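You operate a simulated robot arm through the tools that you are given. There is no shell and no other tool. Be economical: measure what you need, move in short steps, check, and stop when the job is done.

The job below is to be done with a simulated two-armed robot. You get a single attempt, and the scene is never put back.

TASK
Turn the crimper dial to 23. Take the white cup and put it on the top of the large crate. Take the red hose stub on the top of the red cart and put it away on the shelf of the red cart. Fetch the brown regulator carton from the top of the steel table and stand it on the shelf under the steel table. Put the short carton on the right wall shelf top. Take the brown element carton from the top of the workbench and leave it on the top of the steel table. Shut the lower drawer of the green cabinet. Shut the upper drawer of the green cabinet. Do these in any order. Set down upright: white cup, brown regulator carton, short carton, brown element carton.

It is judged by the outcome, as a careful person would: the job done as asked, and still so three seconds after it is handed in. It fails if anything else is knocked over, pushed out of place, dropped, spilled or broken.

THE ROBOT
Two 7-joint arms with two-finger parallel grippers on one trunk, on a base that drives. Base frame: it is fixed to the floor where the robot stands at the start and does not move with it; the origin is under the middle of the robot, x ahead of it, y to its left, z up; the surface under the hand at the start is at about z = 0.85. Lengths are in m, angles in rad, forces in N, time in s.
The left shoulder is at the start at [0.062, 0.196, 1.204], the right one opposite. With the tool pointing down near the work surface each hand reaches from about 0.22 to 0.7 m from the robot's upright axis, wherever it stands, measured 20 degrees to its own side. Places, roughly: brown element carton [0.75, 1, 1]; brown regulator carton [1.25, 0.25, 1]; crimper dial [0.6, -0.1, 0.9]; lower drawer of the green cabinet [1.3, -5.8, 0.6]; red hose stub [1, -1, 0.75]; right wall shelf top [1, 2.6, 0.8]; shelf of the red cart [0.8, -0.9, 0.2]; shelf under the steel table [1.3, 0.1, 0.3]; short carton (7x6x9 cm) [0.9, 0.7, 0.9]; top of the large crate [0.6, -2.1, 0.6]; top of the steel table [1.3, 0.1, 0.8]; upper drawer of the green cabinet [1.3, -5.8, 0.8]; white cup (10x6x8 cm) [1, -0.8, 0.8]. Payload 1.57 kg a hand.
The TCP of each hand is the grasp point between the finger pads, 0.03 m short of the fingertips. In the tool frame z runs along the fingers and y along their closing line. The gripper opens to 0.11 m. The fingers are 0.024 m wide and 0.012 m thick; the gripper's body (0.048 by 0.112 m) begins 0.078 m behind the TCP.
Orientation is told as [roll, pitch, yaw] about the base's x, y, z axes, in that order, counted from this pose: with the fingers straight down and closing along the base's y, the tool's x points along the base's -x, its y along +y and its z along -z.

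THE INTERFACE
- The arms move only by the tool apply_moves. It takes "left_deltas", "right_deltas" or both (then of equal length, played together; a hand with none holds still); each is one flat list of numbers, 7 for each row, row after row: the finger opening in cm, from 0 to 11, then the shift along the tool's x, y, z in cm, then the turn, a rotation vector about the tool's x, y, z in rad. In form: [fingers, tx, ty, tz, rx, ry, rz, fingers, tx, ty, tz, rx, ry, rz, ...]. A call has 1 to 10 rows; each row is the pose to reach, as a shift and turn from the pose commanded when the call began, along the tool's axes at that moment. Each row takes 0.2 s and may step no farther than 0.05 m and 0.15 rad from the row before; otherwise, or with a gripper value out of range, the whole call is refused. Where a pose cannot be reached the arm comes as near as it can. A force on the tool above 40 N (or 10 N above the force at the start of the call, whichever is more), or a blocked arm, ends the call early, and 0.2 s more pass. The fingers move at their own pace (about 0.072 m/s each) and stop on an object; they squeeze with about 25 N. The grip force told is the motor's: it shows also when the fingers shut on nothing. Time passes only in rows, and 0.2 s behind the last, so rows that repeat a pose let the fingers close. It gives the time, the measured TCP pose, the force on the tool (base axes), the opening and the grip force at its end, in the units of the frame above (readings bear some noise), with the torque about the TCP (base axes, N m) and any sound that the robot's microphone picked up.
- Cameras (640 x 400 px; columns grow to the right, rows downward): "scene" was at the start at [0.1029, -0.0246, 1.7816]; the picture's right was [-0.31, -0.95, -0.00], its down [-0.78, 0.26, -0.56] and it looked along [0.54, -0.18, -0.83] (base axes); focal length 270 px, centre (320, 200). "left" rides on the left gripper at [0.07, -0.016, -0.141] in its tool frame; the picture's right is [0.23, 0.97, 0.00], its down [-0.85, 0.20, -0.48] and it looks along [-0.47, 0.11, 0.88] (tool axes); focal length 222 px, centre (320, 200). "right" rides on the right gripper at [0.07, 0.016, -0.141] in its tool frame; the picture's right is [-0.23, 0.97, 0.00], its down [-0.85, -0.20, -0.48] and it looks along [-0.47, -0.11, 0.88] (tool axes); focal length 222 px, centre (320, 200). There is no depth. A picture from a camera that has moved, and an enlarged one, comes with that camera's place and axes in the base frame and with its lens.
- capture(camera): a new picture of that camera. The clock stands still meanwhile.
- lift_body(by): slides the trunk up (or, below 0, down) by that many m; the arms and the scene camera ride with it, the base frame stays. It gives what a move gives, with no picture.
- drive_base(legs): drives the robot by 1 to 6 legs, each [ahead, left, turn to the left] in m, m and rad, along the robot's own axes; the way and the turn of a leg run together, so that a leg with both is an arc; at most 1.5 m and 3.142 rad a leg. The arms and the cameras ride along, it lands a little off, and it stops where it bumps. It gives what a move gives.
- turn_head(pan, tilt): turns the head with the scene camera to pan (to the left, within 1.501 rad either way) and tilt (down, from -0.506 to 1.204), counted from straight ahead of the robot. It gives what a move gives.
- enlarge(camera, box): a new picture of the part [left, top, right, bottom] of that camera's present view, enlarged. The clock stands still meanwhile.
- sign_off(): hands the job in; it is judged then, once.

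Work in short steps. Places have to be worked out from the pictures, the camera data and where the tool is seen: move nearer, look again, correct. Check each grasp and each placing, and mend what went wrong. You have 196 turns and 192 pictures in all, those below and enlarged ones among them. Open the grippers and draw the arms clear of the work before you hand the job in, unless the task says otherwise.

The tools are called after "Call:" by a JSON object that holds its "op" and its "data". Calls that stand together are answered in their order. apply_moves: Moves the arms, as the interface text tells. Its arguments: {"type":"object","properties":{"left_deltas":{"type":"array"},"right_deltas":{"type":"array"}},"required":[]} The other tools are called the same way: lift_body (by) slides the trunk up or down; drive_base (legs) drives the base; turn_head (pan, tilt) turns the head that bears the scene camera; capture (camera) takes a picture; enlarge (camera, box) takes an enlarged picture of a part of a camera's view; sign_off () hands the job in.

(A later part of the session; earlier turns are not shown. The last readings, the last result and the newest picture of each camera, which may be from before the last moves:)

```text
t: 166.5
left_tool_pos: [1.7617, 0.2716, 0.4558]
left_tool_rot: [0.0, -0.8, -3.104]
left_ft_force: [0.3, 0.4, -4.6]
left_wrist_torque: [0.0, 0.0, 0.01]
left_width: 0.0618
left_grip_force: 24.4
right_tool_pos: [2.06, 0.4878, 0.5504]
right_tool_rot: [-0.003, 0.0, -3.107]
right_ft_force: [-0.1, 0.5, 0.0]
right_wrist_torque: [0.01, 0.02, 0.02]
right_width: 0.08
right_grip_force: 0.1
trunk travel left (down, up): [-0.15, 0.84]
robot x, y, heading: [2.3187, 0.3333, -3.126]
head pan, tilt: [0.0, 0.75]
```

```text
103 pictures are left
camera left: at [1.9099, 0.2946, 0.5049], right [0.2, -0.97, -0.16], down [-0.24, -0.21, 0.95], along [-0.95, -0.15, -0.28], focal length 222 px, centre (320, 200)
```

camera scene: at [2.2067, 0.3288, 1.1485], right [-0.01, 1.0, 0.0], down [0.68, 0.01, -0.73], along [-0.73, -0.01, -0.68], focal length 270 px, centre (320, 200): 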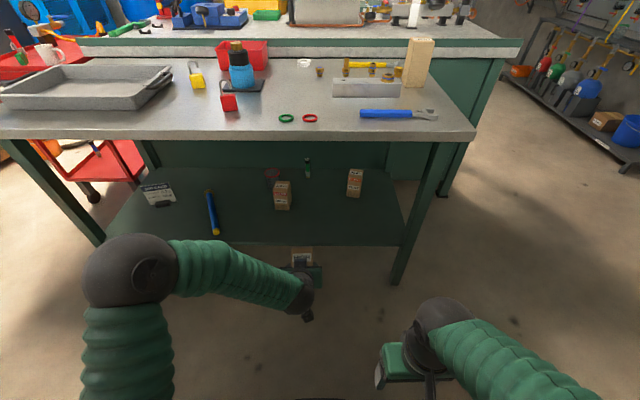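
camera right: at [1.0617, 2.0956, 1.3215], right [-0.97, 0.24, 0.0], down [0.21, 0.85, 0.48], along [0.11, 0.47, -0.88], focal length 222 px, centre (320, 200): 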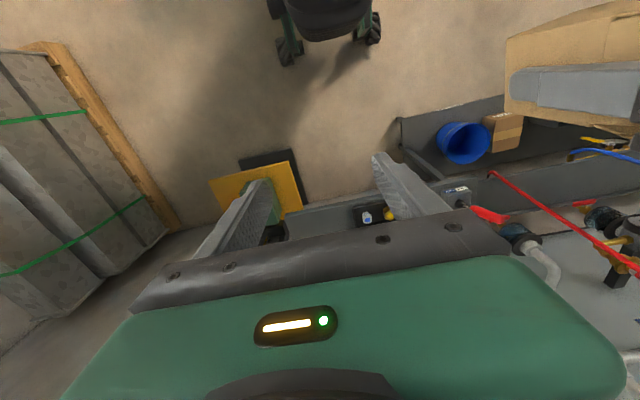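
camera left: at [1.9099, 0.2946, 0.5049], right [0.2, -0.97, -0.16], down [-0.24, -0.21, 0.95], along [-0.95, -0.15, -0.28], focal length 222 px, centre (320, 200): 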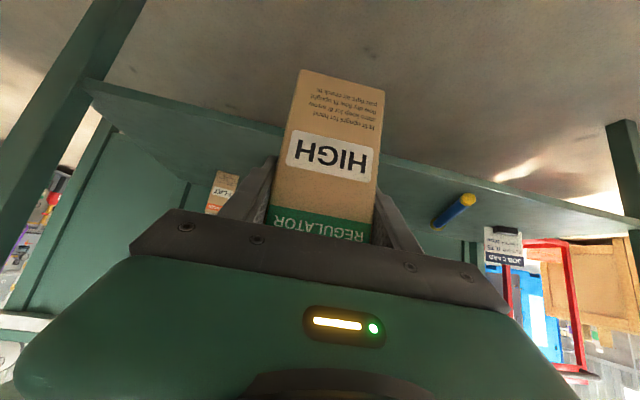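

The path is clear: carton bottom (≈0.376) is above the shelf (≈0.30). Drive forward 0.27 m.

Call:
{"op": "drive_base", "data": {"legs": [[0.15, 0, 0], [0.12, 0, 0]]}}

Call:
{"op": "capture", "data": {"camera": "scene"}}

Call:
{"op": "capture", "data": {"camera": "left"}}

```text
t: 168.7
left_tool_pos: [1.4889, 0.2667, 0.4562]
left_tool_rot: [-0.001, -0.8, -3.099]
left_ft_force: [0.0, 0.6, -4.4]
left_wrist_torque: [-0.01, -0.03, 0.02]
left_width: 0.0618
left_grip_force: 24.7
right_tool_pos: [1.7869, 0.4826, 0.5506]
right_tool_rot: [-0.002, 0.003, -3.102]
right_ft_force: [-0.1, 0.3, 0.4]
right_wrist_torque: [-0.01, -0.06, 0.04]
right_width: 0.0797
right_grip_force: 0.0
trunk travel left (down, up): [-0.15, 0.84]
robot x, y, heading: [2.0478, 0.3266, -3.127]
head pan, tilt: [0.0, 0.75]
```

```text
102 pictures are left
camera scene: at [1.9336, 0.3244, 1.1484], right [-0.02, 1.0, 0.0], down [0.68, 0.01, -0.73], along [-0.73, -0.01, -0.68], focal length 270 px, centre (320, 200)
```

scene: 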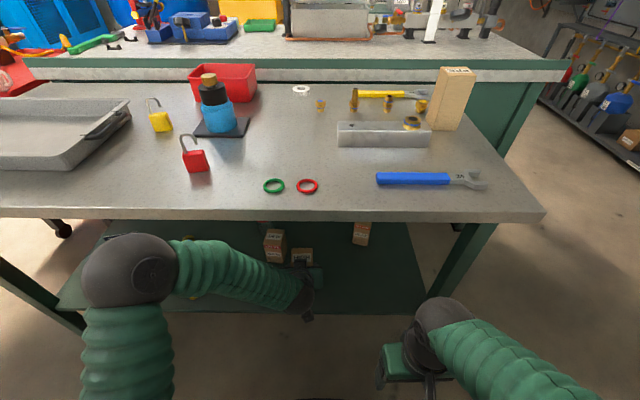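

```text
101 pictures are left
camera left: at [1.6374, 0.2893, 0.5046], right [0.2, -0.97, -0.16], down [-0.24, -0.21, 0.95], along [-0.95, -0.15, -0.28], focal length 222 px, centre (320, 200)
```

left: 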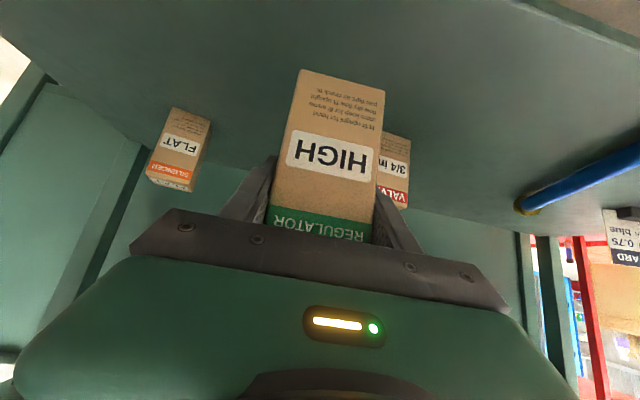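

Shelf z triangulates to ≈0.298, so TCP must reach ≈0.378. Lower the trunk 6 cm, then finish with the arm.

Call:
{"op": "lift_body", "data": {"by": -0.06}}

Call:
{"op": "apply_moves", "data": {"left_deltas": [4, 0.36, 0, 0.35, 0, 0, 0, 4, 0.72, 0, 0.7, 0, 0, 0]}}

```text
t: 169.7
left_tool_pos: [1.4886, 0.2665, 0.3963]
left_tool_rot: [-0.001, -0.803, -3.099]
left_ft_force: [-0.1, 0.4, -5.0]
left_wrist_torque: [0.01, -0.02, -0.01]
left_width: 0.062
left_grip_force: 24.6
right_tool_pos: [1.7885, 0.4839, 0.4903]
right_tool_rot: [-0.001, 0.0, -3.105]
right_ft_force: [-0.4, -0.9, -0.1]
right_wrist_torque: [-0.01, 0.03, 0.02]
right_width: 0.0801
right_grip_force: 0.0
trunk travel left (down, up): [-0.09, 0.9]
robot x, y, heading: [2.0467, 0.3277, -3.125]
head pan, tilt: [0.0, 0.75]
```

```text
t: 170.3
left_tool_pos: [1.4892, 0.2661, 0.3874]
left_tool_rot: [0.0, -0.802, -3.102]
left_ft_force: [-0.5, 0.6, -5.2]
left_wrist_torque: [-0.02, -0.06, -0.02]
left_width: 0.062
left_grip_force: 25.6
right_tool_pos: [1.7881, 0.4836, 0.4899]
right_tool_rot: [-0.001, 0.0, -3.104]
right_ft_force: [-0.4, -0.1, -0.5]
right_wrist_torque: [-0.01, 0.01, 0.01]
right_width: 0.0798
right_grip_force: 0.1
trunk travel left (down, up): [-0.09, 0.9]
robot x, y, heading: [2.0484, 0.3254, -3.128]
head pan, tilt: [0.0, 0.75]
```

Call:
{"op": "apply_moves", "data": {"left_deltas": [4, 0.36, 0, 0.35, 0, 0, 0, 4, 0.5, 0, 0.5, 0, 0, 0]}}

Call:
{"op": "apply_moves", "data": {"left_deltas": [4, 0.25, 0, 0.25, 0, 0, 0, 4, 0.5, 0, 0.5, 0, 0, 0]}}

```text
t: 170.9
left_tool_pos: [1.4884, 0.2683, 0.379]
left_tool_rot: [0.0, -0.801, -3.097]
left_ft_force: [-0.7, 0.3, -3.9]
left_wrist_torque: [0.02, -0.04, -0.03]
left_width: 0.0619
left_grip_force: 24.9
right_tool_pos: [1.7883, 0.4834, 0.4905]
right_tool_rot: [-0.003, -0.001, -3.103]
right_ft_force: [-0.5, -0.1, 0.0]
right_wrist_torque: [0.01, -0.03, 0.01]
right_width: 0.0798
right_grip_force: 0.2
trunk travel left (down, up): [-0.09, 0.9]
robot x, y, heading: [2.0492, 0.3276, -3.127]
head pan, tilt: [0.0, 0.75]
```

```text
t: 171.5
left_tool_pos: [1.4885, 0.2675, 0.3754]
left_tool_rot: [0.0, -0.808, -3.1]
left_ft_force: [2.6, -0.7, 15.7]
left_wrist_torque: [-0.18, -0.95, -0.03]
left_width: 0.062
left_grip_force: 24.8
right_tool_pos: [1.789, 0.4835, 0.4906]
right_tool_rot: [-0.002, -0.002, -3.104]
right_ft_force: [-0.3, -0.1, 0.5]
right_wrist_torque: [0.03, 0.02, -0.01]
right_width: 0.0797
right_grip_force: 0.1
trunk travel left (down, up): [-0.09, 0.9]
robot x, y, heading: [2.0484, 0.3268, -3.128]
head pan, tilt: [0.0, 0.75]
```

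Contact (≈16–20 N). Ease up 3 mm, open, and check.

Call:
{"op": "apply_moves", "data": {"left_deltas": [4, -0.2, 0, -0.2, 0, 0, 0, 6, -0.2, 0, -0.2, 0, 0, 0, 8, -0.2, 0, -0.2, 0, 0, 0, 9, -0.2, 0, -0.2, 0, 0, 0, 9, -0.2, 0, -0.2, 0, 0, 0]}}

Call:
{"op": "capture", "data": {"camera": "left"}}

```text
t: 172.7
left_tool_pos: [1.4901, 0.2664, 0.3746]
left_tool_rot: [-0.001, -0.803, -3.1]
left_ft_force: [-0.6, -0.3, 0.2]
left_wrist_torque: [0.0, 0.01, 0.01]
left_width: 0.0899
left_grip_force: 0.1
right_tool_pos: [1.7898, 0.4827, 0.491]
right_tool_rot: [-0.001, 0.0, -3.102]
right_ft_force: [0.1, 0.2, -0.4]
right_wrist_torque: [-0.03, 0.04, -0.01]
right_width: 0.0801
right_grip_force: 0.1
trunk travel left (down, up): [-0.09, 0.9]
robot x, y, heading: [2.0454, 0.3298, -3.122]
head pan, tilt: [0.0, 0.75]
```

```text
100 pictures are left
camera left: at [1.6382, 0.2895, 0.424], right [0.2, -0.97, -0.16], down [-0.24, -0.21, 0.95], along [-0.95, -0.15, -0.28], focal length 222 px, centre (320, 200)
```

left: 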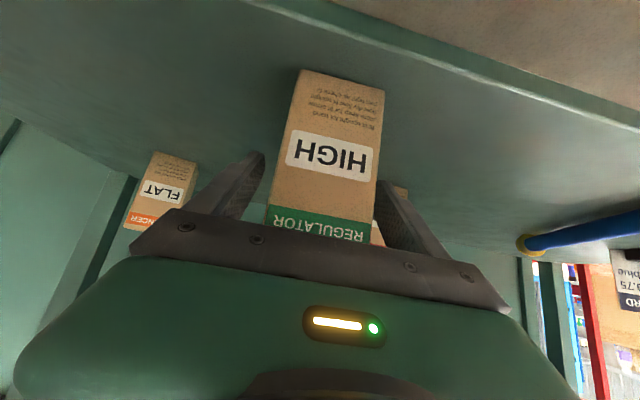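

Upright. Withdraw the hand along its axis, then drive back and raise the trunk.

Call:
{"op": "apply_moves", "data": {"left_deltas": [9, 0, 0, -3, 0, 0, 0, 9, 0, 0, -6, 0, 0, 0, 9, 0, 0, -9.5, 0, 0, 0]}}

Call:
{"op": "drive_base", "data": {"legs": [[-0.3, 0, 0]]}}

Call:
{"op": "capture", "data": {"camera": "scene"}}

```text
t: 173.5
left_tool_pos: [1.5551, 0.269, 0.442]
left_tool_rot: [0.002, -0.801, -3.098]
left_ft_force: [-0.4, -0.6, -0.2]
left_wrist_torque: [0.0, -0.01, 0.04]
left_width: 0.0899
left_grip_force: 0.1
right_tool_pos: [1.7886, 0.4838, 0.4892]
right_tool_rot: [0.002, 0.0, -3.103]
right_ft_force: [0.8, -0.4, 0.0]
right_wrist_torque: [-0.01, -0.01, -0.01]
right_width: 0.08
right_grip_force: 0.1
trunk travel left (down, up): [-0.09, 0.9]
robot x, y, heading: [2.045, 0.3235, -3.119]
head pan, tilt: [0.0, 0.75]
```

```text
t: 175.6
left_tool_pos: [1.862, 0.2762, 0.4447]
left_tool_rot: [-0.001, -0.803, -3.099]
left_ft_force: [-0.5, -0.5, 0.0]
left_wrist_torque: [-0.01, 0.02, 0.01]
left_width: 0.0899
left_grip_force: 0.0
right_tool_pos: [2.0959, 0.4879, 0.4903]
right_tool_rot: [0.0, 0.0, -3.102]
right_ft_force: [-0.8, 1.1, 0.1]
right_wrist_torque: [-0.01, -0.03, -0.01]
right_width: 0.0803
right_grip_force: 0.1
trunk travel left (down, up): [-0.09, 0.9]
robot x, y, heading: [2.3564, 0.3321, -3.126]
head pan, tilt: [0.0, 0.75]
```

```text
99 pictures are left
camera scene: at [2.2428, 0.3296, 1.0887], right [-0.02, 1.0, 0.0], down [0.68, 0.01, -0.73], along [-0.73, -0.01, -0.68], focal length 270 px, centre (320, 200)
```

scene: 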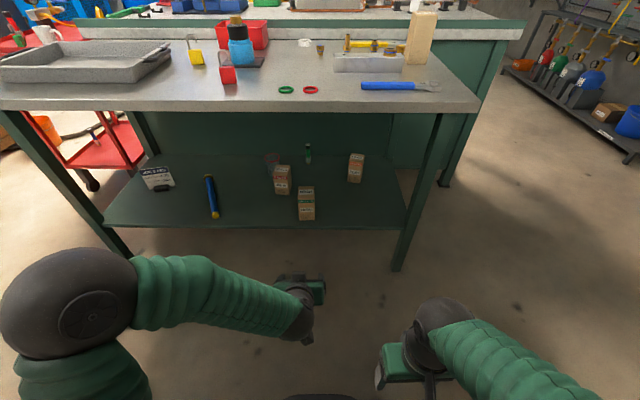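

Regulator carton stands on the shelf. Raise the trunk, un-pitch the left hand, and move to behind the red cart.

Call:
{"op": "lift_body", "data": {"by": 0.4}}

Call:
{"op": "lift_body", "data": {"by": 0.3}}

Call:
{"op": "apply_moves", "data": {"left_deltas": [9, 0, 0, 0, 0, 0.14, 0, 9, 0, 0, 0, 0, 0.28, 0, 9, 0, 0, 0, 0, 0.42, 0, 9, 0, 0, 0, 0, 0.56, 0, 9, 0, 0, 0, 0, 0.7, 0, 9, 0, 0, 0, 0, 0.8, 0]}}

Call:
{"op": "drive_base", "data": {"legs": [[0, 1.28, 0]]}}

Call:
{"op": "capture", "data": {"camera": "scene"}}

```text
t: 179.4
left_tool_pos: [1.8612, 0.2741, 0.8429]
left_tool_rot: [-0.001, -0.8, -3.101]
left_ft_force: [-0.3, -0.4, 0.0]
left_wrist_torque: [0.0, 0.02, 0.02]
left_width: 0.09
left_grip_force: 0.0
right_tool_pos: [2.0948, 0.4883, 0.8897]
right_tool_rot: [-0.003, 0.001, -3.104]
right_ft_force: [-0.4, 0.1, 0.4]
right_wrist_torque: [0.01, 0.01, 0.01]
right_width: 0.0799
right_grip_force: 0.1
trunk travel left (down, up): [-0.49, 0.5]
robot x, y, heading: [2.3531, 0.3328, -3.128]
head pan, tilt: [0.0, 0.75]
```

```text
t: 182.4
left_tool_pos: [1.8609, 0.2752, 1.1424]
left_tool_rot: [-0.002, -0.801, -3.099]
left_ft_force: [-0.3, 0.1, -0.3]
left_wrist_torque: [0.01, -0.01, 0.0]
left_width: 0.0898
left_grip_force: 0.1
right_tool_pos: [2.0949, 0.4886, 1.1905]
right_tool_rot: [-0.001, 0.001, -3.103]
right_ft_force: [0.6, 0.1, 0.3]
right_wrist_torque: [0.02, 0.02, -0.01]
right_width: 0.08
right_grip_force: 0.1
trunk travel left (down, up): [-0.79, 0.2]
robot x, y, heading: [2.3557, 0.3319, -3.127]
head pan, tilt: [0.0, 0.75]
```

```text
t: 183.8
left_tool_pos: [1.86, 0.2747, 1.1427]
left_tool_rot: [-0.003, -0.001, -3.1]
left_ft_force: [-0.6, 0.9, 0.4]
left_wrist_torque: [0.04, 0.02, 0.01]
left_width: 0.0899
left_grip_force: 0.1
right_tool_pos: [2.0934, 0.4882, 1.19]
right_tool_rot: [0.0, 0.0, -3.104]
right_ft_force: [-0.4, 0.3, 0.9]
right_wrist_torque: [-0.05, 0.0, 0.02]
right_width: 0.0801
right_grip_force: 0.0
trunk travel left (down, up): [-0.79, 0.2]
robot x, y, heading: [2.351, 0.3335, -3.123]
head pan, tilt: [0.0, 0.75]
```

```text
t: 190.2
left_tool_pos: [1.8743, -0.9855, 1.143]
left_tool_rot: [0.002, -0.001, -3.109]
left_ft_force: [-0.2, 0.6, 0.2]
left_wrist_torque: [-0.03, 0.0, 0.04]
left_width: 0.0903
left_grip_force: 0.1
right_tool_pos: [2.1113, -0.7744, 1.1901]
right_tool_rot: [0.002, 0.0, -3.113]
right_ft_force: [0.0, 0.1, -0.6]
right_wrist_torque: [-0.02, 0.02, 0.01]
right_width: 0.0801
right_grip_force: 0.0
trunk travel left (down, up): [-0.79, 0.2]
robot x, y, heading: [2.3655, -0.9362, -3.137]
head pan, tilt: [0.0, 0.75]
```

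```text
98 pictures are left
camera scene: at [2.2548, -0.9339, 1.7886], right [-0.01, 1.0, 0.0], down [0.68, 0.0, -0.73], along [-0.73, -0.01, -0.68], focal length 270 px, centre (320, 200)
```

scene: 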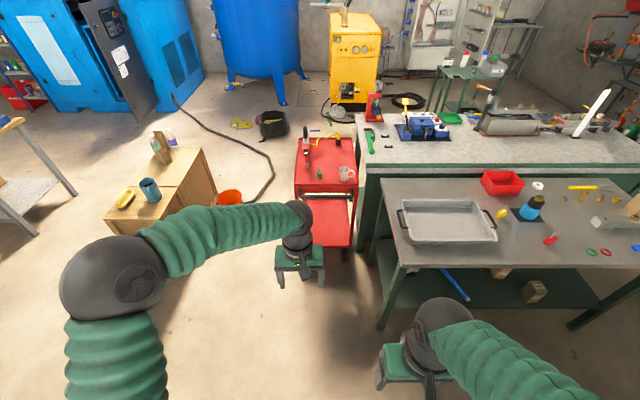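

Drive forward 0.55 m to get close to the cart's rear side and look.

Call:
{"op": "drive_base", "data": {"legs": [[0.55, 0.0, 0]]}}

Call:
{"op": "turn_head", "data": {"pan": 0.0, "tilt": 0.85}}

Call:
{"op": "capture", "data": {"camera": "scene"}}

```text
t: 193.4
left_tool_pos: [1.3133, -0.9889, 1.1441]
left_tool_rot: [0.0, -0.004, -3.113]
left_ft_force: [1.1, 0.2, -0.4]
left_wrist_torque: [-0.02, -0.02, -0.03]
left_width: 0.0902
left_grip_force: 0.2
right_tool_pos: [1.5504, -0.7786, 1.1909]
right_tool_rot: [-0.002, -0.002, -3.118]
right_ft_force: [-0.2, -0.6, 0.0]
right_wrist_torque: [-0.01, 0.04, 0.01]
right_width: 0.08
right_grip_force: 0.1
trunk travel left (down, up): [-0.79, 0.2]
robot x, y, heading: [1.8034, -0.9396, -3.139]
head pan, tilt: [0.0, 0.75]
```

```text
t: 194.1
left_tool_pos: [1.3123, -0.9897, 1.1433]
left_tool_rot: [0.0, -0.002, -3.113]
left_ft_force: [0.0, -0.3, 0.0]
left_wrist_torque: [-0.01, 0.03, 0.0]
left_width: 0.09
left_grip_force: 0.1
right_tool_pos: [1.5491, -0.779, 1.1897]
right_tool_rot: [-0.001, 0.0, -3.117]
right_ft_force: [-0.4, -0.5, 1.1]
right_wrist_torque: [0.01, 0.0, -0.01]
right_width: 0.0799
right_grip_force: 0.0
trunk travel left (down, up): [-0.79, 0.2]
robot x, y, heading: [1.807, -0.94, -3.132]
head pan, tilt: [0.0, 0.85]
```

```text
97 pictures are left
camera scene: at [1.6972, -0.9395, 1.7807], right [0.0, 1.0, 0.0], down [0.75, 0.0, -0.66], along [-0.66, 0.0, -0.75], focal length 270 px, centre (320, 200)
```

scene: 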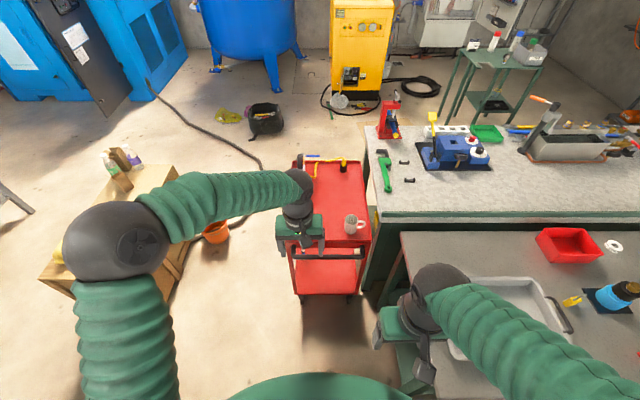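

Call:
{"op": "capture", "data": {"camera": "left"}}

Call:
{"op": "enlarge", "data": {"camera": "scene", "box": [270, 140, 400, 300]}}

```text
96 pictures are left
camera left: at [1.382, -0.9704, 1.2852], right [0.25, -0.97, 0.0], down [-0.85, -0.22, 0.48], along [-0.47, -0.12, -0.88], focal length 222 px, centre (320, 200)
```

left: 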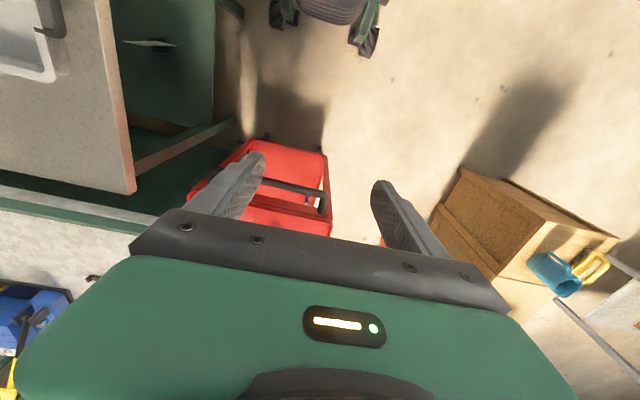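

```text
2.50 times, centred on (335, 220) of scene
camera zoom: at [1.6972, -0.9395, 1.7807], right [0.0, 1.0, 0.0], down [0.75, 0.0, -0.66], along [-0.66, 0.0, -0.75], focal length 676 px, centre (282, 150)
```

zoom: 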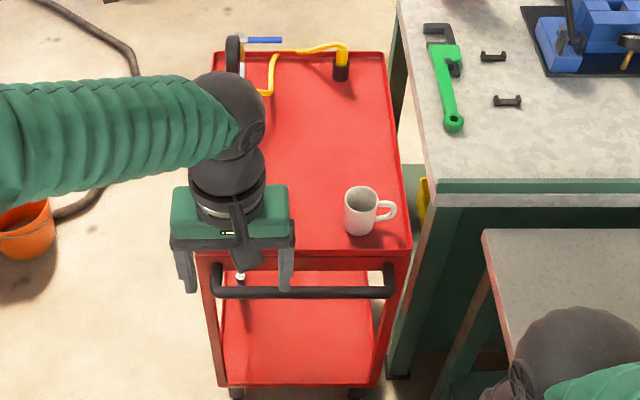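

Cart top z≈0.76, cup ≈(1.0, −0.80), red stub ≈(0.925, −1.03). Move 0.28 m forward to reach, then look again.

Call:
{"op": "drive_base", "data": {"legs": [[0.26, 0.0, 0]]}}

Call:
{"op": "capture", "data": {"camera": "left"}}

Call:
{"op": "capture", "data": {"camera": "right"}}

Call:
{"op": "capture", "data": {"camera": "scene"}}

```text
t: 196.0
left_tool_pos: [1.0575, -0.9898, 1.1444]
left_tool_rot: [0.0, -0.005, -3.114]
left_ft_force: [0.4, -0.4, 0.5]
left_wrist_torque: [0.0, -0.01, -0.05]
left_width: 0.09
left_grip_force: 0.1
right_tool_pos: [1.2933, -0.78, 1.1918]
right_tool_rot: [-0.002, -0.002, -3.119]
right_ft_force: [-0.4, -0.2, 0.0]
right_wrist_torque: [-0.02, -0.01, -0.04]
right_width: 0.0802
right_grip_force: 0.0
trunk travel left (down, up): [-0.79, 0.2]
robot x, y, heading: [1.5481, -0.9384, -3.134]
head pan, tilt: [0.0, 0.85]
```

```text
94 pictures are left
camera left: at [1.1268, -0.9715, 1.2862], right [0.26, -0.97, 0.0], down [-0.85, -0.22, 0.48], along [-0.47, -0.12, -0.88], focal length 222 px, centre (320, 200)
```

left: 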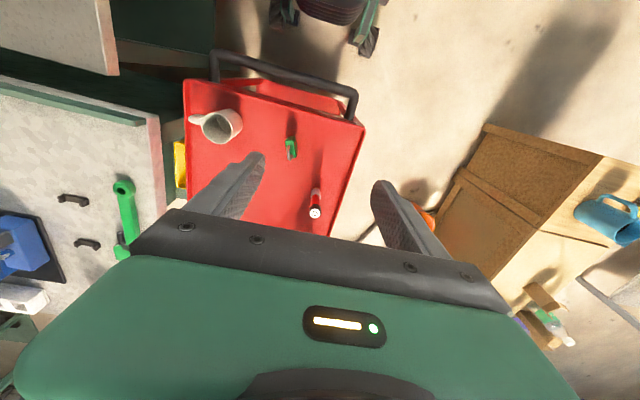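

```text
93 pictures are left
camera right: at [1.3631, -0.7958, 1.3315], right [-0.2, -0.98, 0.0], down [-0.86, 0.18, 0.48], along [-0.47, 0.1, -0.88], focal length 222 px, centre (320, 200)
```

right: 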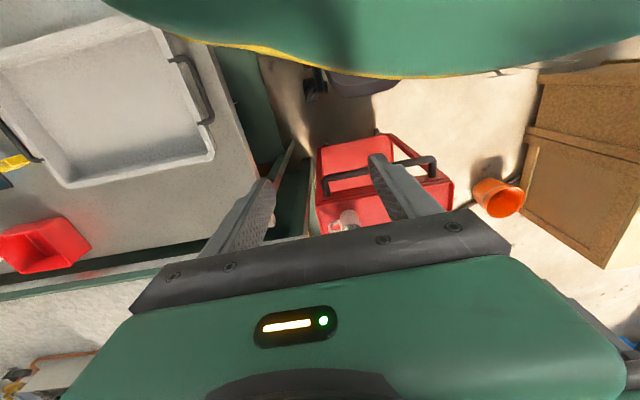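

```text
92 pictures are left
camera scene: at [1.4439, -0.9404, 1.781], right [0.0, 1.0, 0.0], down [0.75, 0.0, -0.66], along [-0.66, 0.0, -0.75], focal length 270 px, centre (320, 200)
```

scene: 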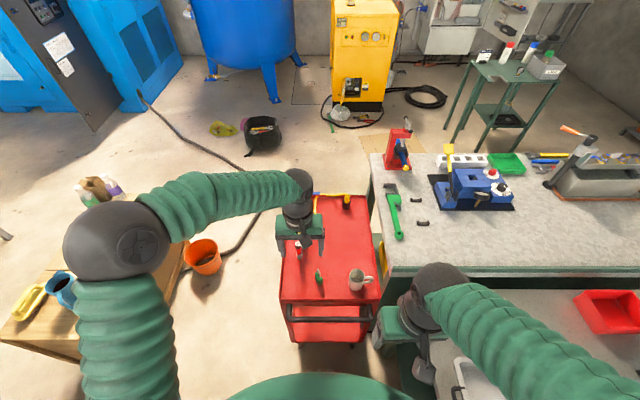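

Call:
{"op": "enlarge", "data": {"camera": "left", "box": [260, 120, 380, 240]}}

Call:
{"op": "enlarge", "data": {"camera": "scene", "box": [270, 190, 390, 330]}}

```text
3.33 times, centred on (320, 180) of left
camera zoom: at [1.1268, -0.9715, 1.2862], right [0.26, -0.97, 0.0], down [-0.85, -0.22, 0.48], along [-0.47, -0.12, -0.88], focal length 740 px, centre (320, 267)
```

zoom: 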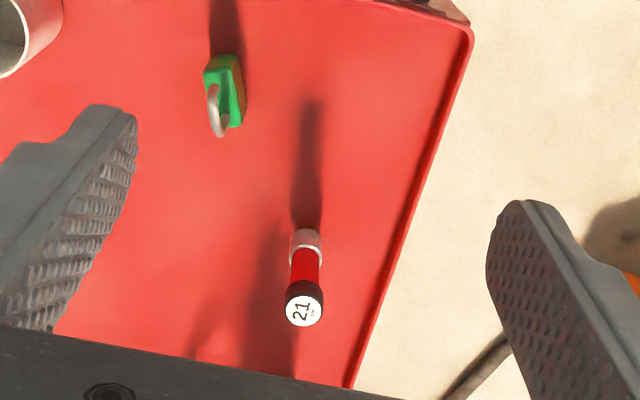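

```text
2.86 times, centred on (330, 260) of scene
camera zoom: at [1.4439, -0.9404, 1.781], right [0.0, 1.0, 0.0], down [0.75, 0.0, -0.66], along [-0.66, 0.0, -0.75], focal length 773 px, centre (291, 29)
```

zoom: 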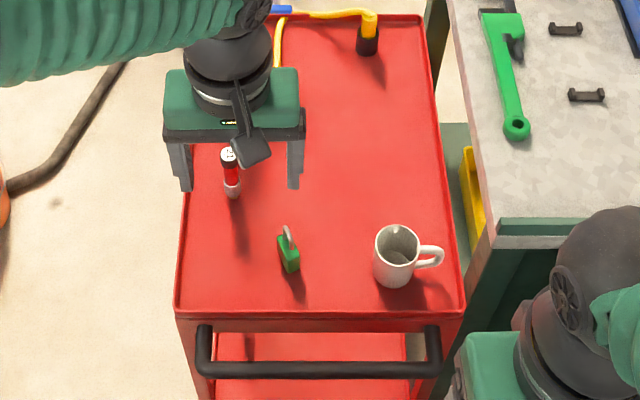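

Stub stands at (0.862, −1.026), z 0.76–0.866. I'll pitch the left hand 0.8 rad here (for later placement on the low shelf) and check the surroundings of the stub.

Call:
{"op": "apply_moves", "data": {"left_deltas": [7, 0, 0, 0, 0, -0.14, 0, 7, 0, 0, 0, 0, -0.28, 0, 7, 0, 0.5, 0, 0, -0.42, 0, 7, 0, 1, 0, 0, -0.56, 0, 7, 0, 2, 0, 0, -0.7, 0, 7, 0, 3.5, 0, 0, -0.8, 0]}}

Call:
{"op": "capture", "data": {"camera": "left"}}

Call:
{"op": "enlarge", "data": {"camera": "scene", "box": [260, 170, 390, 310]}}

```text
t: 197.4
left_tool_pos: [1.0557, -1.0255, 1.1433]
left_tool_rot: [-0.001, -0.803, -3.114]
left_ft_force: [-0.7, -0.2, 1.0]
left_wrist_torque: [-0.01, 0.03, 0.0]
left_width: 0.07
left_grip_force: 0.1
left hand out of reach, approached as far as the arm can: row 5
right_tool_pos: [1.2911, -0.7805, 1.19]
right_tool_rot: [-0.003, -0.002, -3.116]
right_ft_force: [0.2, -0.2, -0.2]
right_wrist_torque: [0.0, -0.02, 0.03]
right_width: 0.0803
right_grip_force: 0.2
trunk travel left (down, up): [-0.79, 0.2]
robot x, y, heading: [1.545, -0.9394, -3.135]
head pan, tilt: [0.0, 0.85]
```

```text
89 pictures are left
camera left: at [1.2049, -1.0043, 1.1919], right [0.19, -0.97, -0.16], down [-0.24, -0.21, 0.95], along [-0.95, -0.14, -0.28], focal length 222 px, centre (320, 200)
```

left: 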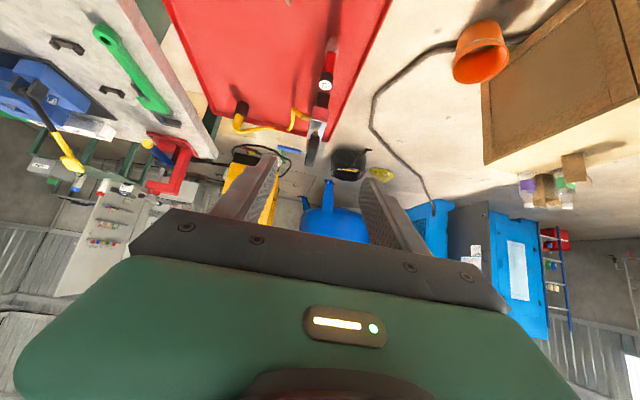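

```text
2.86 times, centred on (325, 240) of scene
camera zoom: at [1.4388, -0.9411, 1.7807], right [0.0, 1.0, 0.0], down [0.75, 0.0, -0.66], along [-0.66, 0.0, -0.75], focal length 773 px, centre (306, 86)
```

zoom: 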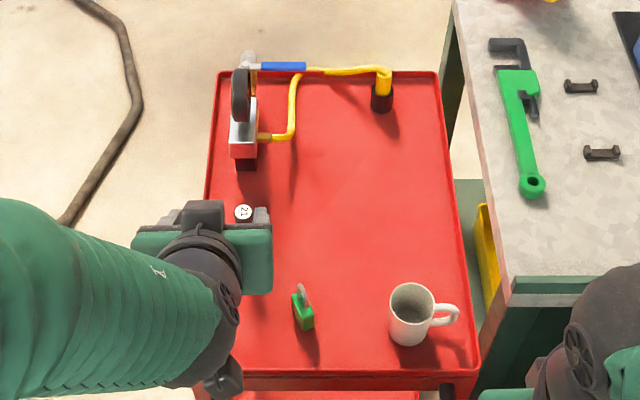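

The gauge block is 14 cm beyond the stub, fine. Approach to 8 cm short of the stub along the hand axis.

Call:
{"op": "apply_moves", "data": {"left_deltas": [7, 1.4, 0, 4, 0, 0, 0, 7, 2.8, 0, 8, 0, 0, 0, 7, 4.2, 0, 12, 0, 0, 0, 7, 5.6, -0.2, 16, 0, 0, 0, 7, 7, -0.3, 20, 0, 0, 0, 7, 8.4, -0.4, 24, 0, 0, 0, 7, 9.8, -0.4, 27.6, 0, 0, 0]}}

Call:
{"op": "capture", "data": {"camera": "left"}}

Call:
{"op": "enlarge", "data": {"camera": "scene", "box": [260, 170, 390, 310]}}

```text
t: 199.0
left_tool_pos: [0.9248, -1.0268, 0.88]
left_tool_rot: [0.0, -0.802, -3.111]
left_ft_force: [0.0, -0.2, -0.3]
left_wrist_torque: [-0.03, 0.0, 0.02]
left_width: 0.0701
left_grip_force: 0.1
right_tool_pos: [1.2891, -0.781, 1.1903]
right_tool_rot: [-0.002, 0.001, -3.115]
right_ft_force: [0.1, -0.9, -0.6]
right_wrist_torque: [-0.02, 0.0, -0.02]
right_width: 0.0799
right_grip_force: 0.0
trunk travel left (down, up): [-0.79, 0.2]
robot x, y, heading: [1.5486, -0.9352, -3.14]
head pan, tilt: [0.0, 0.85]
```

```text
87 pictures are left
camera left: at [1.0736, -1.0066, 0.9286], right [0.19, -0.97, -0.16], down [-0.24, -0.21, 0.95], along [-0.95, -0.14, -0.27], focal length 222 px, centre (320, 200)
```

left: 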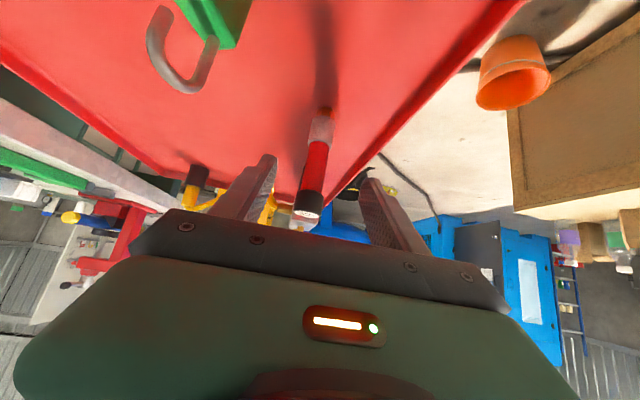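

```text
2.86 times, centred on (325, 240) of scene
camera zoom: at [1.4365, -0.9412, 1.7806], right [0.0, 1.0, 0.0], down [0.75, 0.0, -0.66], along [-0.66, 0.0, -0.75], focal length 773 px, centre (306, 86)
```

zoom: 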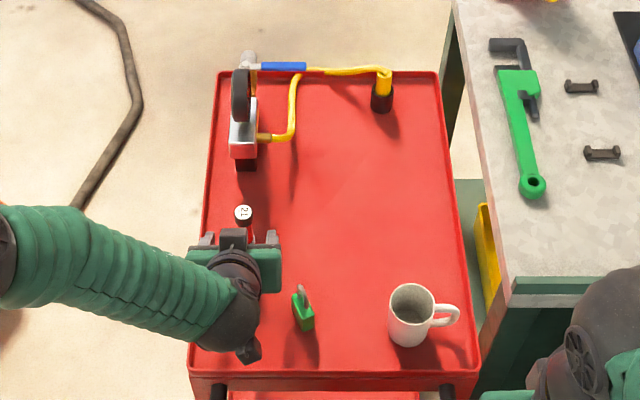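

Well centred. Advance 8 cm and close.

Call:
{"op": "apply_moves", "data": {"left_deltas": [7, 0, 0, 4, 0, 0, 0, 7, 0, 0, 7.8, 0, 0, 0, 4, 0, 0, 7.8, 0, 0, 0, 2, 0, 0, 7.8, 0, 0, 0, 1, 0, 0, 7.8, 0, 0, 0, 1, 0, 0, 7.8, 0, 0, 0]}}

Call:
{"op": "capture", "data": {"camera": "left"}}

```text
t: 200.4
left_tool_pos: [0.8698, -1.0259, 0.8244]
left_tool_rot: [0.0, -0.803, -3.113]
left_ft_force: [2.3, 1.0, 1.8]
left_wrist_torque: [-0.05, -0.07, 0.01]
left_width: 0.023
left_grip_force: 24.5
right_tool_pos: [1.2909, -0.7799, 1.19]
right_tool_rot: [-0.002, 0.002, -3.115]
right_ft_force: [0.3, 0.6, 0.5]
right_wrist_torque: [0.01, 0.03, 0.02]
right_width: 0.0803
right_grip_force: 0.1
trunk travel left (down, up): [-0.79, 0.2]
robot x, y, heading: [1.5475, -0.9388, -3.137]
head pan, tilt: [0.0, 0.85]
```

```text
85 pictures are left
camera left: at [1.0189, -1.0066, 0.8733], right [0.19, -0.97, -0.16], down [-0.24, -0.21, 0.95], along [-0.95, -0.14, -0.27], focal length 222 px, centre (320, 200)
```

left: 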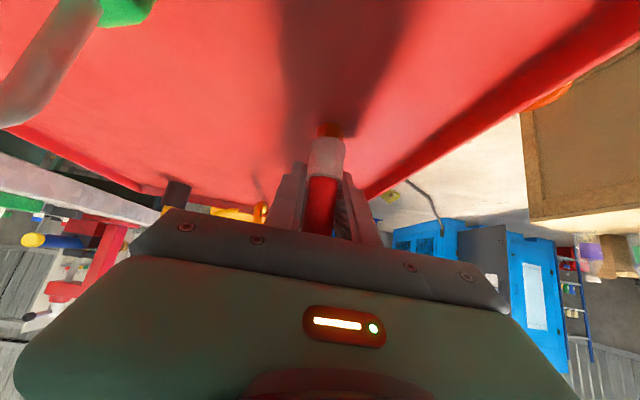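

Stub gripped (2.3 cm). Lift it vertically 20 cm and retract toward the robot.

Call:
{"op": "apply_moves", "data": {"left_deltas": [1, -2.9, 0, -2.8, 0, 0, 0, 1, -5.8, 0, -5.6, 0, 0, 0, 1, -8.7, 0, -8.4, 0, 0, 0, 1, -11.6, 0, -11.2, 0, 0, 0, 1, -14.4, 0, -13.9, 0, 0, 0, 1, -12, 0, -17, 0, 0, 0, 1, -9.3, 0, -20, 0, 0, 0, 1, -6.5, 0, -23, 0, 0, 0, 1, -4, 0, -25.5, 0, 0, 0], "right_deltas": [8, 0, 0, -3, 0, 0, 0, 8, 0, 0, -6, 0, 0, 0, 8, 0, 0, -9, 0, 0, 0, 8, 0, 0, -12, 0, 0, 0, 8, 0, 0, -15, 0, 0, 0, 8, 0, 0, -18, 0, 0, 0, 8, 0, 0, -21, 0, 0, 0, 8, 0, 0, -24, 0, 0, 0, 8, 0, 0, -27, 0, 0, 0]}}

Call:
{"op": "turn_head", "data": {"pan": -0.7, "tilt": 0.95}}

Call:
{"op": "capture", "data": {"camera": "scene"}}

Call:
{"op": "capture", "data": {"camera": "left"}}

```text
t: 202.4
left_tool_pos: [1.0262, -1.0238, 1.0356]
left_tool_rot: [0.0, -0.804, -3.111]
left_ft_force: [-0.2, -0.2, -0.2]
left_wrist_torque: [0.03, 0.03, -0.01]
left_width: 0.0231
left_grip_force: 24.9
right_tool_pos: [1.238, -0.7899, 1.4068]
right_tool_rot: [-0.002, 0.001, -3.116]
right_ft_force: [1.2, 0.0, -0.6]
right_wrist_torque: [-0.01, -0.03, 0.0]
right_width: 0.08
right_grip_force: 0.0
right hand out of reach, approached as far as the arm can: row 1, 2, 3, 4, 5, 6, 7, 8, 9
trunk travel left (down, up): [-0.79, 0.2]
robot x, y, heading: [1.5452, -0.9397, -3.135]
head pan, tilt: [0.0, 0.85]
```

```text
t: 203.4
left_tool_pos: [1.0243, -1.0222, 1.0342]
left_tool_rot: [-0.002, -0.803, -3.112]
left_ft_force: [-0.4, -0.2, 0.1]
left_wrist_torque: [-0.01, -0.01, 0.03]
left_width: 0.0229
left_grip_force: 25.5
right_tool_pos: [1.2371, -0.7909, 1.4059]
right_tool_rot: [-0.001, 0.0, -3.117]
right_ft_force: [0.6, -0.7, 0.4]
right_wrist_torque: [0.0, -0.01, 0.03]
right_width: 0.08
right_grip_force: 0.1
trunk travel left (down, up): [-0.79, 0.2]
robot x, y, heading: [1.5457, -0.9391, -3.134]
head pan, tilt: [-0.7, 0.949]
```

```text
84 pictures are left
camera scene: at [1.4603, -0.8938, 1.7732], right [0.64, 0.77, 0.0], down [0.62, -0.52, -0.58], along [-0.45, 0.37, -0.81], focal length 270 px, centre (320, 200)
```

scene: 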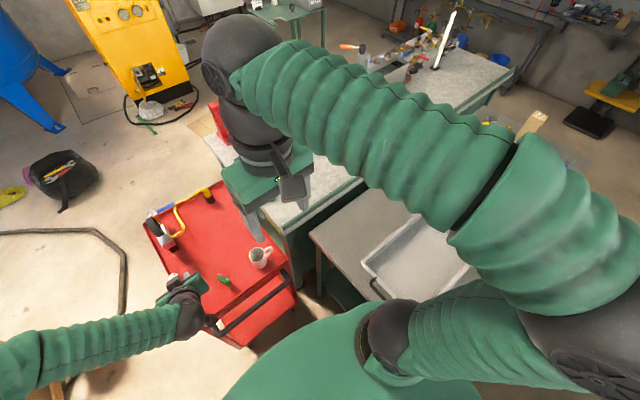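

```text
83 pictures are left
camera left: at [1.1731, -1.0031, 1.083], right [0.19, -0.97, -0.16], down [-0.24, -0.21, 0.95], along [-0.95, -0.14, -0.27], focal length 222 px, centre (320, 200)
```

left: 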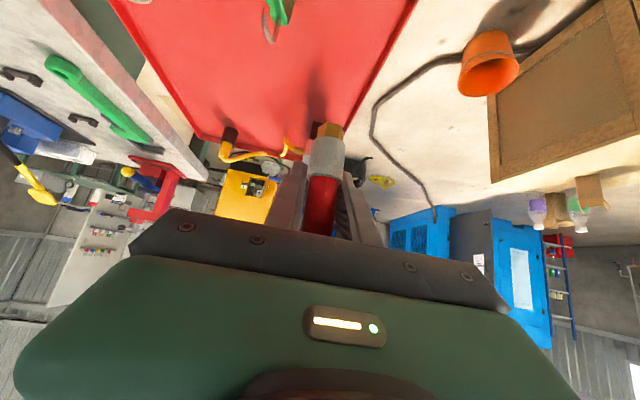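

Right elbow is behind and above the table corner, so a modest trunk drop (≤0.3) is safe. Back off, lower the trunk 0.3, then lower the left arm.

Call:
{"op": "drive_base", "data": {"legs": [[-0.38, 0, 0]]}}

Call:
{"op": "lift_body", "data": {"by": -0.3}}

Call:
{"op": "apply_moves", "data": {"left_deltas": [1, 3, -0.5, 2.9, 0, 0, 0, 1, 6, -1, 5.8, 0, 0, 0, 1, 9, -1.5, 8.7, 0, 0, 0, 1, 12, -2, 11.6, 0, 0, 0, 1, 15, -2.5, 14.5, 0, 0, 0, 1, 18, -3, 17.4, 0, 0, 0, 1, 21, -3.5, 20.2, 0, 0, 0, 1, 24, -4, 23, 0, 0, 0, 1, 27, -4.5, 26, 0, 0, 0, 1, 30, -5, 29, 0, 0, 0]}}

Call:
{"op": "turn_head", "data": {"pan": 0.0, "tilt": 0.75}}

Call:
{"op": "capture", "data": {"camera": "scene"}}

Call:
{"op": "capture", "data": {"camera": "left"}}

```text
t: 205.8
left_tool_pos: [1.399, -1.0223, 1.0346]
left_tool_rot: [-0.001, -0.801, -3.113]
left_ft_force: [-0.7, -0.5, -0.5]
left_wrist_torque: [0.02, -0.01, 0.02]
left_width: 0.0229
left_grip_force: 25.2
right_tool_pos: [1.6122, -0.7892, 1.4062]
right_tool_rot: [-0.002, 0.002, -3.117]
right_ft_force: [0.4, -0.2, -0.8]
right_wrist_torque: [0.01, 0.0, 0.0]
right_width: 0.0802
right_grip_force: 0.0
trunk travel left (down, up): [-0.79, 0.2]
robot x, y, heading: [1.9265, -0.9363, -3.143]
head pan, tilt: [-0.7, 0.949]
```

```text
t: 208.8
left_tool_pos: [1.4027, -1.0225, 0.7349]
left_tool_rot: [0.0, -0.805, -3.114]
left_ft_force: [0.6, 0.0, -0.6]
left_wrist_torque: [-0.01, 0.01, 0.0]
left_width: 0.0228
left_grip_force: 25.0
right_tool_pos: [1.6167, -0.7886, 1.1064]
right_tool_rot: [-0.001, -0.003, -3.117]
right_ft_force: [0.5, -0.6, -0.9]
right_wrist_torque: [0.03, 0.03, 0.0]
right_width: 0.0798
right_grip_force: 0.1
trunk travel left (down, up): [-0.49, 0.5]
robot x, y, heading: [1.9231, -0.9342, -3.14]
head pan, tilt: [-0.7, 0.949]
```

```text
t: 211.1
left_tool_pos: [1.2554, -0.9527, 0.454]
left_tool_rot: [-0.111, -1.034, -3.006]
left_ft_force: [0.3, 0.2, -0.8]
left_wrist_torque: [-0.03, 0.03, -0.02]
left_width: 0.023
left_grip_force: 25.5
right_tool_pos: [1.6169, -0.7866, 1.1058]
right_tool_rot: [-0.001, -0.002, -3.115]
right_ft_force: [0.5, 1.4, 0.3]
right_wrist_torque: [-0.03, 0.01, 0.02]
right_width: 0.0798
right_grip_force: 0.0
trunk travel left (down, up): [-0.49, 0.5]
robot x, y, heading: [1.9247, -0.9368, -3.137]
head pan, tilt: [-0.7, 0.949]
stopped in row 10 (left hand): the arm was blocked; the commanded pose is now the measured one
```

```text
t: 212.2
left_tool_pos: [1.2548, -0.9532, 0.4519]
left_tool_rot: [-0.111, -1.033, -3.006]
left_ft_force: [0.1, -0.1, -1.2]
left_wrist_torque: [0.01, 0.01, 0.01]
left_width: 0.0228
left_grip_force: 25.0
right_tool_pos: [1.616, -0.7906, 1.1067]
right_tool_rot: [-0.001, -0.003, -3.117]
right_ft_force: [-0.6, 0.0, 0.2]
right_wrist_torque: [-0.02, -0.02, 0.02]
right_width: 0.0801
right_grip_force: 0.2
trunk travel left (down, up): [-0.49, 0.5]
robot x, y, heading: [1.9244, -0.9395, -3.139]
head pan, tilt: [0.0, 0.75]
```

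```text
82 pictures are left
camera scene: at [1.8111, -0.9388, 1.4886], right [0.0, 1.0, 0.0], down [0.68, 0.0, -0.73], along [-0.73, 0.0, -0.68], focal length 270 px, centre (320, 200)
```

scene: 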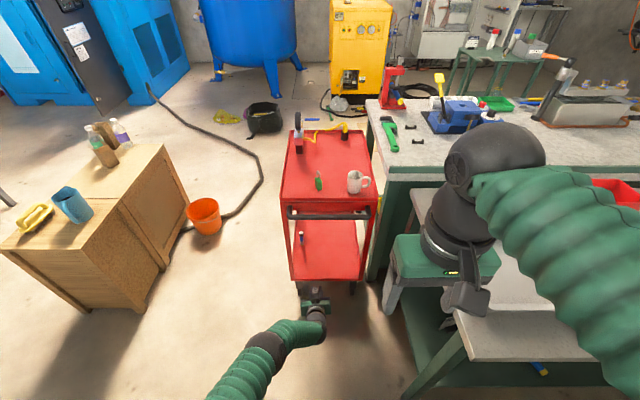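

```text
81 pictures are left
camera left: at [1.4113, -0.932, 0.4657], right [0.15, -0.96, -0.25], down [-0.01, -0.26, 0.97], along [-0.99, -0.15, -0.05], focal length 222 px, centre (320, 200)
```

left: 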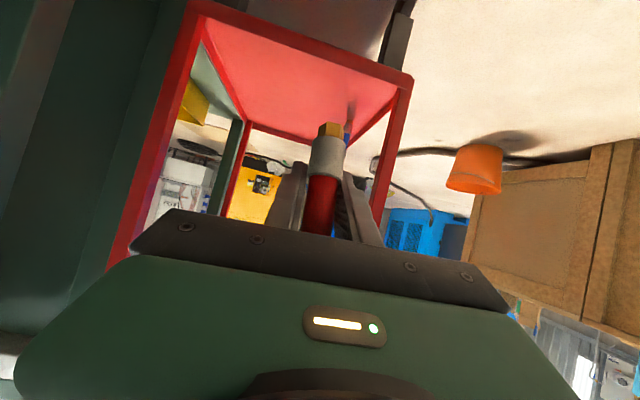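

The arm hit a joint limit and the hand tilted. I move the right hand toward the middle (away from the table corner), drop the trunk another 0.15, and then restore the left hand's pitch.

Call:
{"op": "apply_moves", "data": {"right_deltas": [8, 0, 4, 0, 0, 0, 0, 8, 0, 8, 0, 0, 0, 0, 8, 0, 12, 0, 0, 0, 0, 8, 0, 15, 0, 0, 0, 0]}}

Call:
{"op": "lift_body", "data": {"by": -0.17}}

Call:
{"op": "apply_moves", "data": {"left_deltas": [1, 0, 0, -1, 0, 0.08, 0.018, 1, 0, 0, -2, -0.01, 0.16, 0.036, 1, 0, 0, -3, -0.02, 0.234, 0.053, 1, 0, 0, -3, -0.02, 0.234, 0.053]}}

Call:
{"op": "capture", "data": {"camera": "scene"}}

Call:
{"op": "capture", "data": {"camera": "left"}}

```text
t: 213.2
left_tool_pos: [1.2566, -0.9546, 0.451]
left_tool_rot: [-0.113, -1.033, -3.004]
left_ft_force: [0.7, 0.6, -1.0]
left_wrist_torque: [-0.01, 0.03, -0.02]
left_width: 0.0229
left_grip_force: 25.0
right_tool_pos: [1.6195, -0.9402, 1.1067]
right_tool_rot: [-0.002, 0.0, -3.116]
right_ft_force: [-0.1, 0.5, 0.0]
right_wrist_torque: [0.02, 0.0, 0.03]
right_width: 0.08
right_grip_force: 0.0
trunk travel left (down, up): [-0.49, 0.5]
robot x, y, heading: [1.9263, -0.9381, -3.141]
head pan, tilt: [0.0, 0.75]
```

```text
t: 214.6
left_tool_pos: [1.2563, -0.9544, 0.3201]
left_tool_rot: [-0.112, -1.032, -3.004]
left_ft_force: [-0.7, -0.2, -0.5]
left_wrist_torque: [0.02, -0.02, 0.02]
left_width: 0.0228
left_grip_force: 25.6
right_tool_pos: [1.5865, -0.9501, 1.0484]
right_tool_rot: [0.13, -0.186, 3.122]
right_ft_force: [0.8, 0.3, -1.2]
right_wrist_torque: [-0.01, 0.01, 0.02]
right_width: 0.0801
right_grip_force: 0.1
trunk travel left (down, up): [-0.361, 0.629]
robot x, y, heading: [1.9256, -0.939, -3.141]
head pan, tilt: [0.0, 0.75]
stopped: the arm was blocked; the commanded pose is now the measured one
```

```text
t: 215.6
left_tool_pos: [1.281, -0.9522, 0.3393]
left_tool_rot: [-0.004, -0.801, -3.114]
left_ft_force: [0.6, -0.2, -1.4]
left_wrist_torque: [0.01, 0.02, 0.04]
left_width: 0.0229
left_grip_force: 24.9
right_tool_pos: [1.5876, -0.9522, 1.0492]
right_tool_rot: [0.128, -0.179, 3.127]
right_ft_force: [-0.6, 1.4, 0.2]
right_wrist_torque: [0.0, 0.01, 0.0]
right_width: 0.08
right_grip_force: 0.1
trunk travel left (down, up): [-0.361, 0.629]
robot x, y, heading: [1.9224, -0.9399, -3.142]
head pan, tilt: [0.0, 0.75]
```

```text
80 pictures are left
camera scene: at [1.8111, -0.9394, 1.3592], right [0.0, 1.0, 0.0], down [0.68, 0.0, -0.73], along [-0.73, 0.0, -0.68], focal length 270 px, centre (320, 200)
```

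scene: 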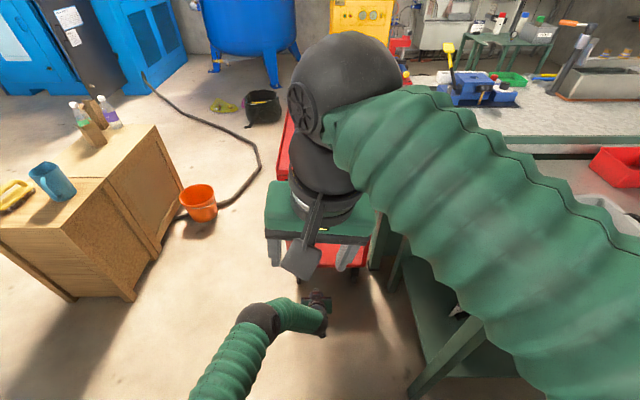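

```text
79 pictures are left
camera left: at [1.4313, -0.9337, 0.3876], right [0.18, -0.97, -0.17], down [-0.25, -0.21, 0.95], along [-0.95, -0.13, -0.28], focal length 222 px, centre (320, 200)
```

left: 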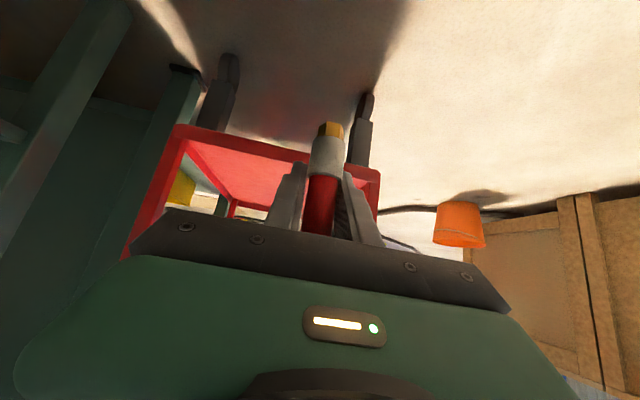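

The trunk stopped because the right arm touched something — probably over the steel table. Raise slightly and look there.

Call:
{"op": "lift_body", "data": {"by": 0.08}}

Call:
{"op": "turn_head", "data": {"pan": -1.0, "tilt": 0.75}}

Call:
{"op": "capture", "data": {"camera": "scene"}}

```text
t: 216.8
left_tool_pos: [1.2815, -0.9535, 0.4177]
left_tool_rot: [-0.007, -0.8, -3.114]
left_ft_force: [-0.4, -0.4, -1.2]
left_wrist_torque: [0.01, 0.0, 0.04]
left_width: 0.023
left_grip_force: 25.2
right_tool_pos: [1.5898, -0.955, 1.1286]
right_tool_rot: [0.123, -0.178, 3.133]
right_ft_force: [0.0, 0.3, -0.4]
right_wrist_torque: [0.0, -0.02, 0.0]
right_width: 0.08
right_grip_force: 0.1
trunk travel left (down, up): [-0.441, 0.549]
robot x, y, heading: [1.9258, -0.9367, -3.137]
head pan, tilt: [0.0, 0.75]
```

```text
t: 218.0
left_tool_pos: [1.2809, -0.9531, 0.4187]
left_tool_rot: [-0.005, -0.804, -3.114]
left_ft_force: [-0.2, -0.4, -0.9]
left_wrist_torque: [0.01, 0.0, -0.02]
left_width: 0.0231
left_grip_force: 24.8
right_tool_pos: [1.5903, -0.9549, 1.1277]
right_tool_rot: [0.126, -0.179, 3.134]
right_ft_force: [-0.7, 0.3, -1.4]
right_wrist_torque: [-0.02, 0.01, 0.01]
right_width: 0.0796
right_grip_force: 0.0
trunk travel left (down, up): [-0.441, 0.549]
robot x, y, heading: [1.9249, -0.9412, -3.141]
head pan, tilt: [-1.0, 0.75]
```

```text
78 pictures are left
camera scene: at [1.8489, -0.8696, 1.4393], right [0.84, 0.54, 0.0], down [0.37, -0.57, -0.73], along [-0.4, 0.61, -0.68], focal length 270 px, centre (320, 200)
```

scene: 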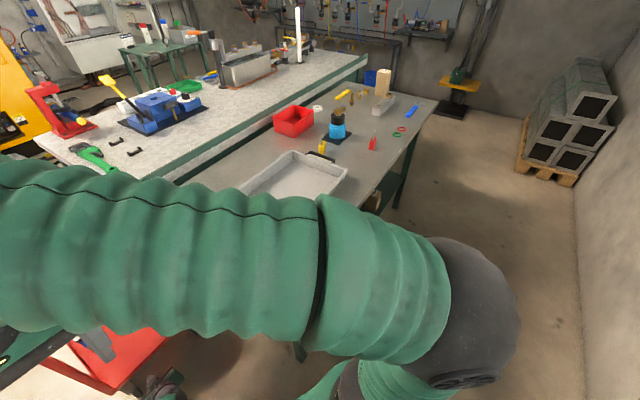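

No damage visible; the table items are in place. I return the right hand to its earlier side position and level it, then retry lowering here in free space.

Call:
{"op": "apply_moves", "data": {"right_deltas": [8, 0, -4, 0, 0, 0.06, 0, 8, 0, -8, 0, -0.04, 0.12, 0, 8, 0, -12, 0, -0.08, 0.18, 0, 8, 0, -15, 0, -0.12, 0.18, 0]}}

Call:
{"op": "lift_body", "data": {"by": -0.1}}

Call:
{"op": "lift_body", "data": {"by": -0.05}}

Call:
{"op": "capture", "data": {"camera": "scene"}}

```text
t: 219.0
left_tool_pos: [1.2826, -0.953, 0.4177]
left_tool_rot: [-0.003, -0.804, -3.116]
left_ft_force: [-0.5, -0.1, -1.0]
left_wrist_torque: [0.01, 0.0, 0.0]
left_width: 0.0226
left_grip_force: 24.7
right_tool_pos: [1.5879, -0.8045, 1.1083]
right_tool_rot: [0.245, -0.003, -3.114]
right_ft_force: [0.6, -0.1, -0.4]
right_wrist_torque: [0.0, 0.0, 0.01]
right_width: 0.0802
right_grip_force: 0.0
trunk travel left (down, up): [-0.441, 0.549]
robot x, y, heading: [1.9216, -0.9385, -3.143]
head pan, tilt: [-1.0, 0.75]
```

```text
t: 220.3
left_tool_pos: [1.2826, -0.9543, 0.3195]
left_tool_rot: [-0.004, -0.801, -3.115]
left_ft_force: [0.2, -1.2, -0.6]
left_wrist_torque: [0.02, 0.03, -0.04]
left_width: 0.0227
left_grip_force: 24.6
right_tool_pos: [1.5881, -0.8056, 1.0093]
right_tool_rot: [0.244, -0.002, -3.117]
right_ft_force: [0.3, -0.5, 0.1]
right_wrist_torque: [0.03, 0.02, -0.03]
right_width: 0.08
right_grip_force: 0.0
trunk travel left (down, up): [-0.341, 0.649]
robot x, y, heading: [1.9234, -0.936, -3.139]
head pan, tilt: [-1.0, 0.75]
```

```text
t: 221.3
left_tool_pos: [1.2821, -0.9532, 0.2693]
left_tool_rot: [-0.003, -0.803, -3.117]
left_ft_force: [0.0, 0.3, -1.4]
left_wrist_torque: [-0.03, 0.03, 0.02]
left_width: 0.0228
left_grip_force: 24.8
right_tool_pos: [1.5872, -0.8062, 0.9588]
right_tool_rot: [0.245, -0.002, -3.115]
right_ft_force: [0.0, 0.6, 0.3]
right_wrist_torque: [-0.01, 0.0, 0.0]
right_width: 0.0799
right_grip_force: 0.1
trunk travel left (down, up): [-0.291, 0.699]
robot x, y, heading: [1.9255, -0.9353, -3.139]
head pan, tilt: [-1.0, 0.75]
```

```text
77 pictures are left
camera scene: at [1.8495, -0.869, 1.2893], right [0.84, 0.54, 0.0], down [0.37, -0.57, -0.73], along [-0.39, 0.61, -0.68], focal length 270 px, centre (320, 200)
```

scene: 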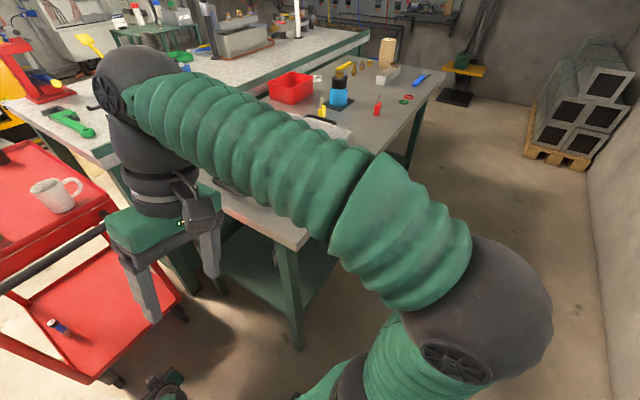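

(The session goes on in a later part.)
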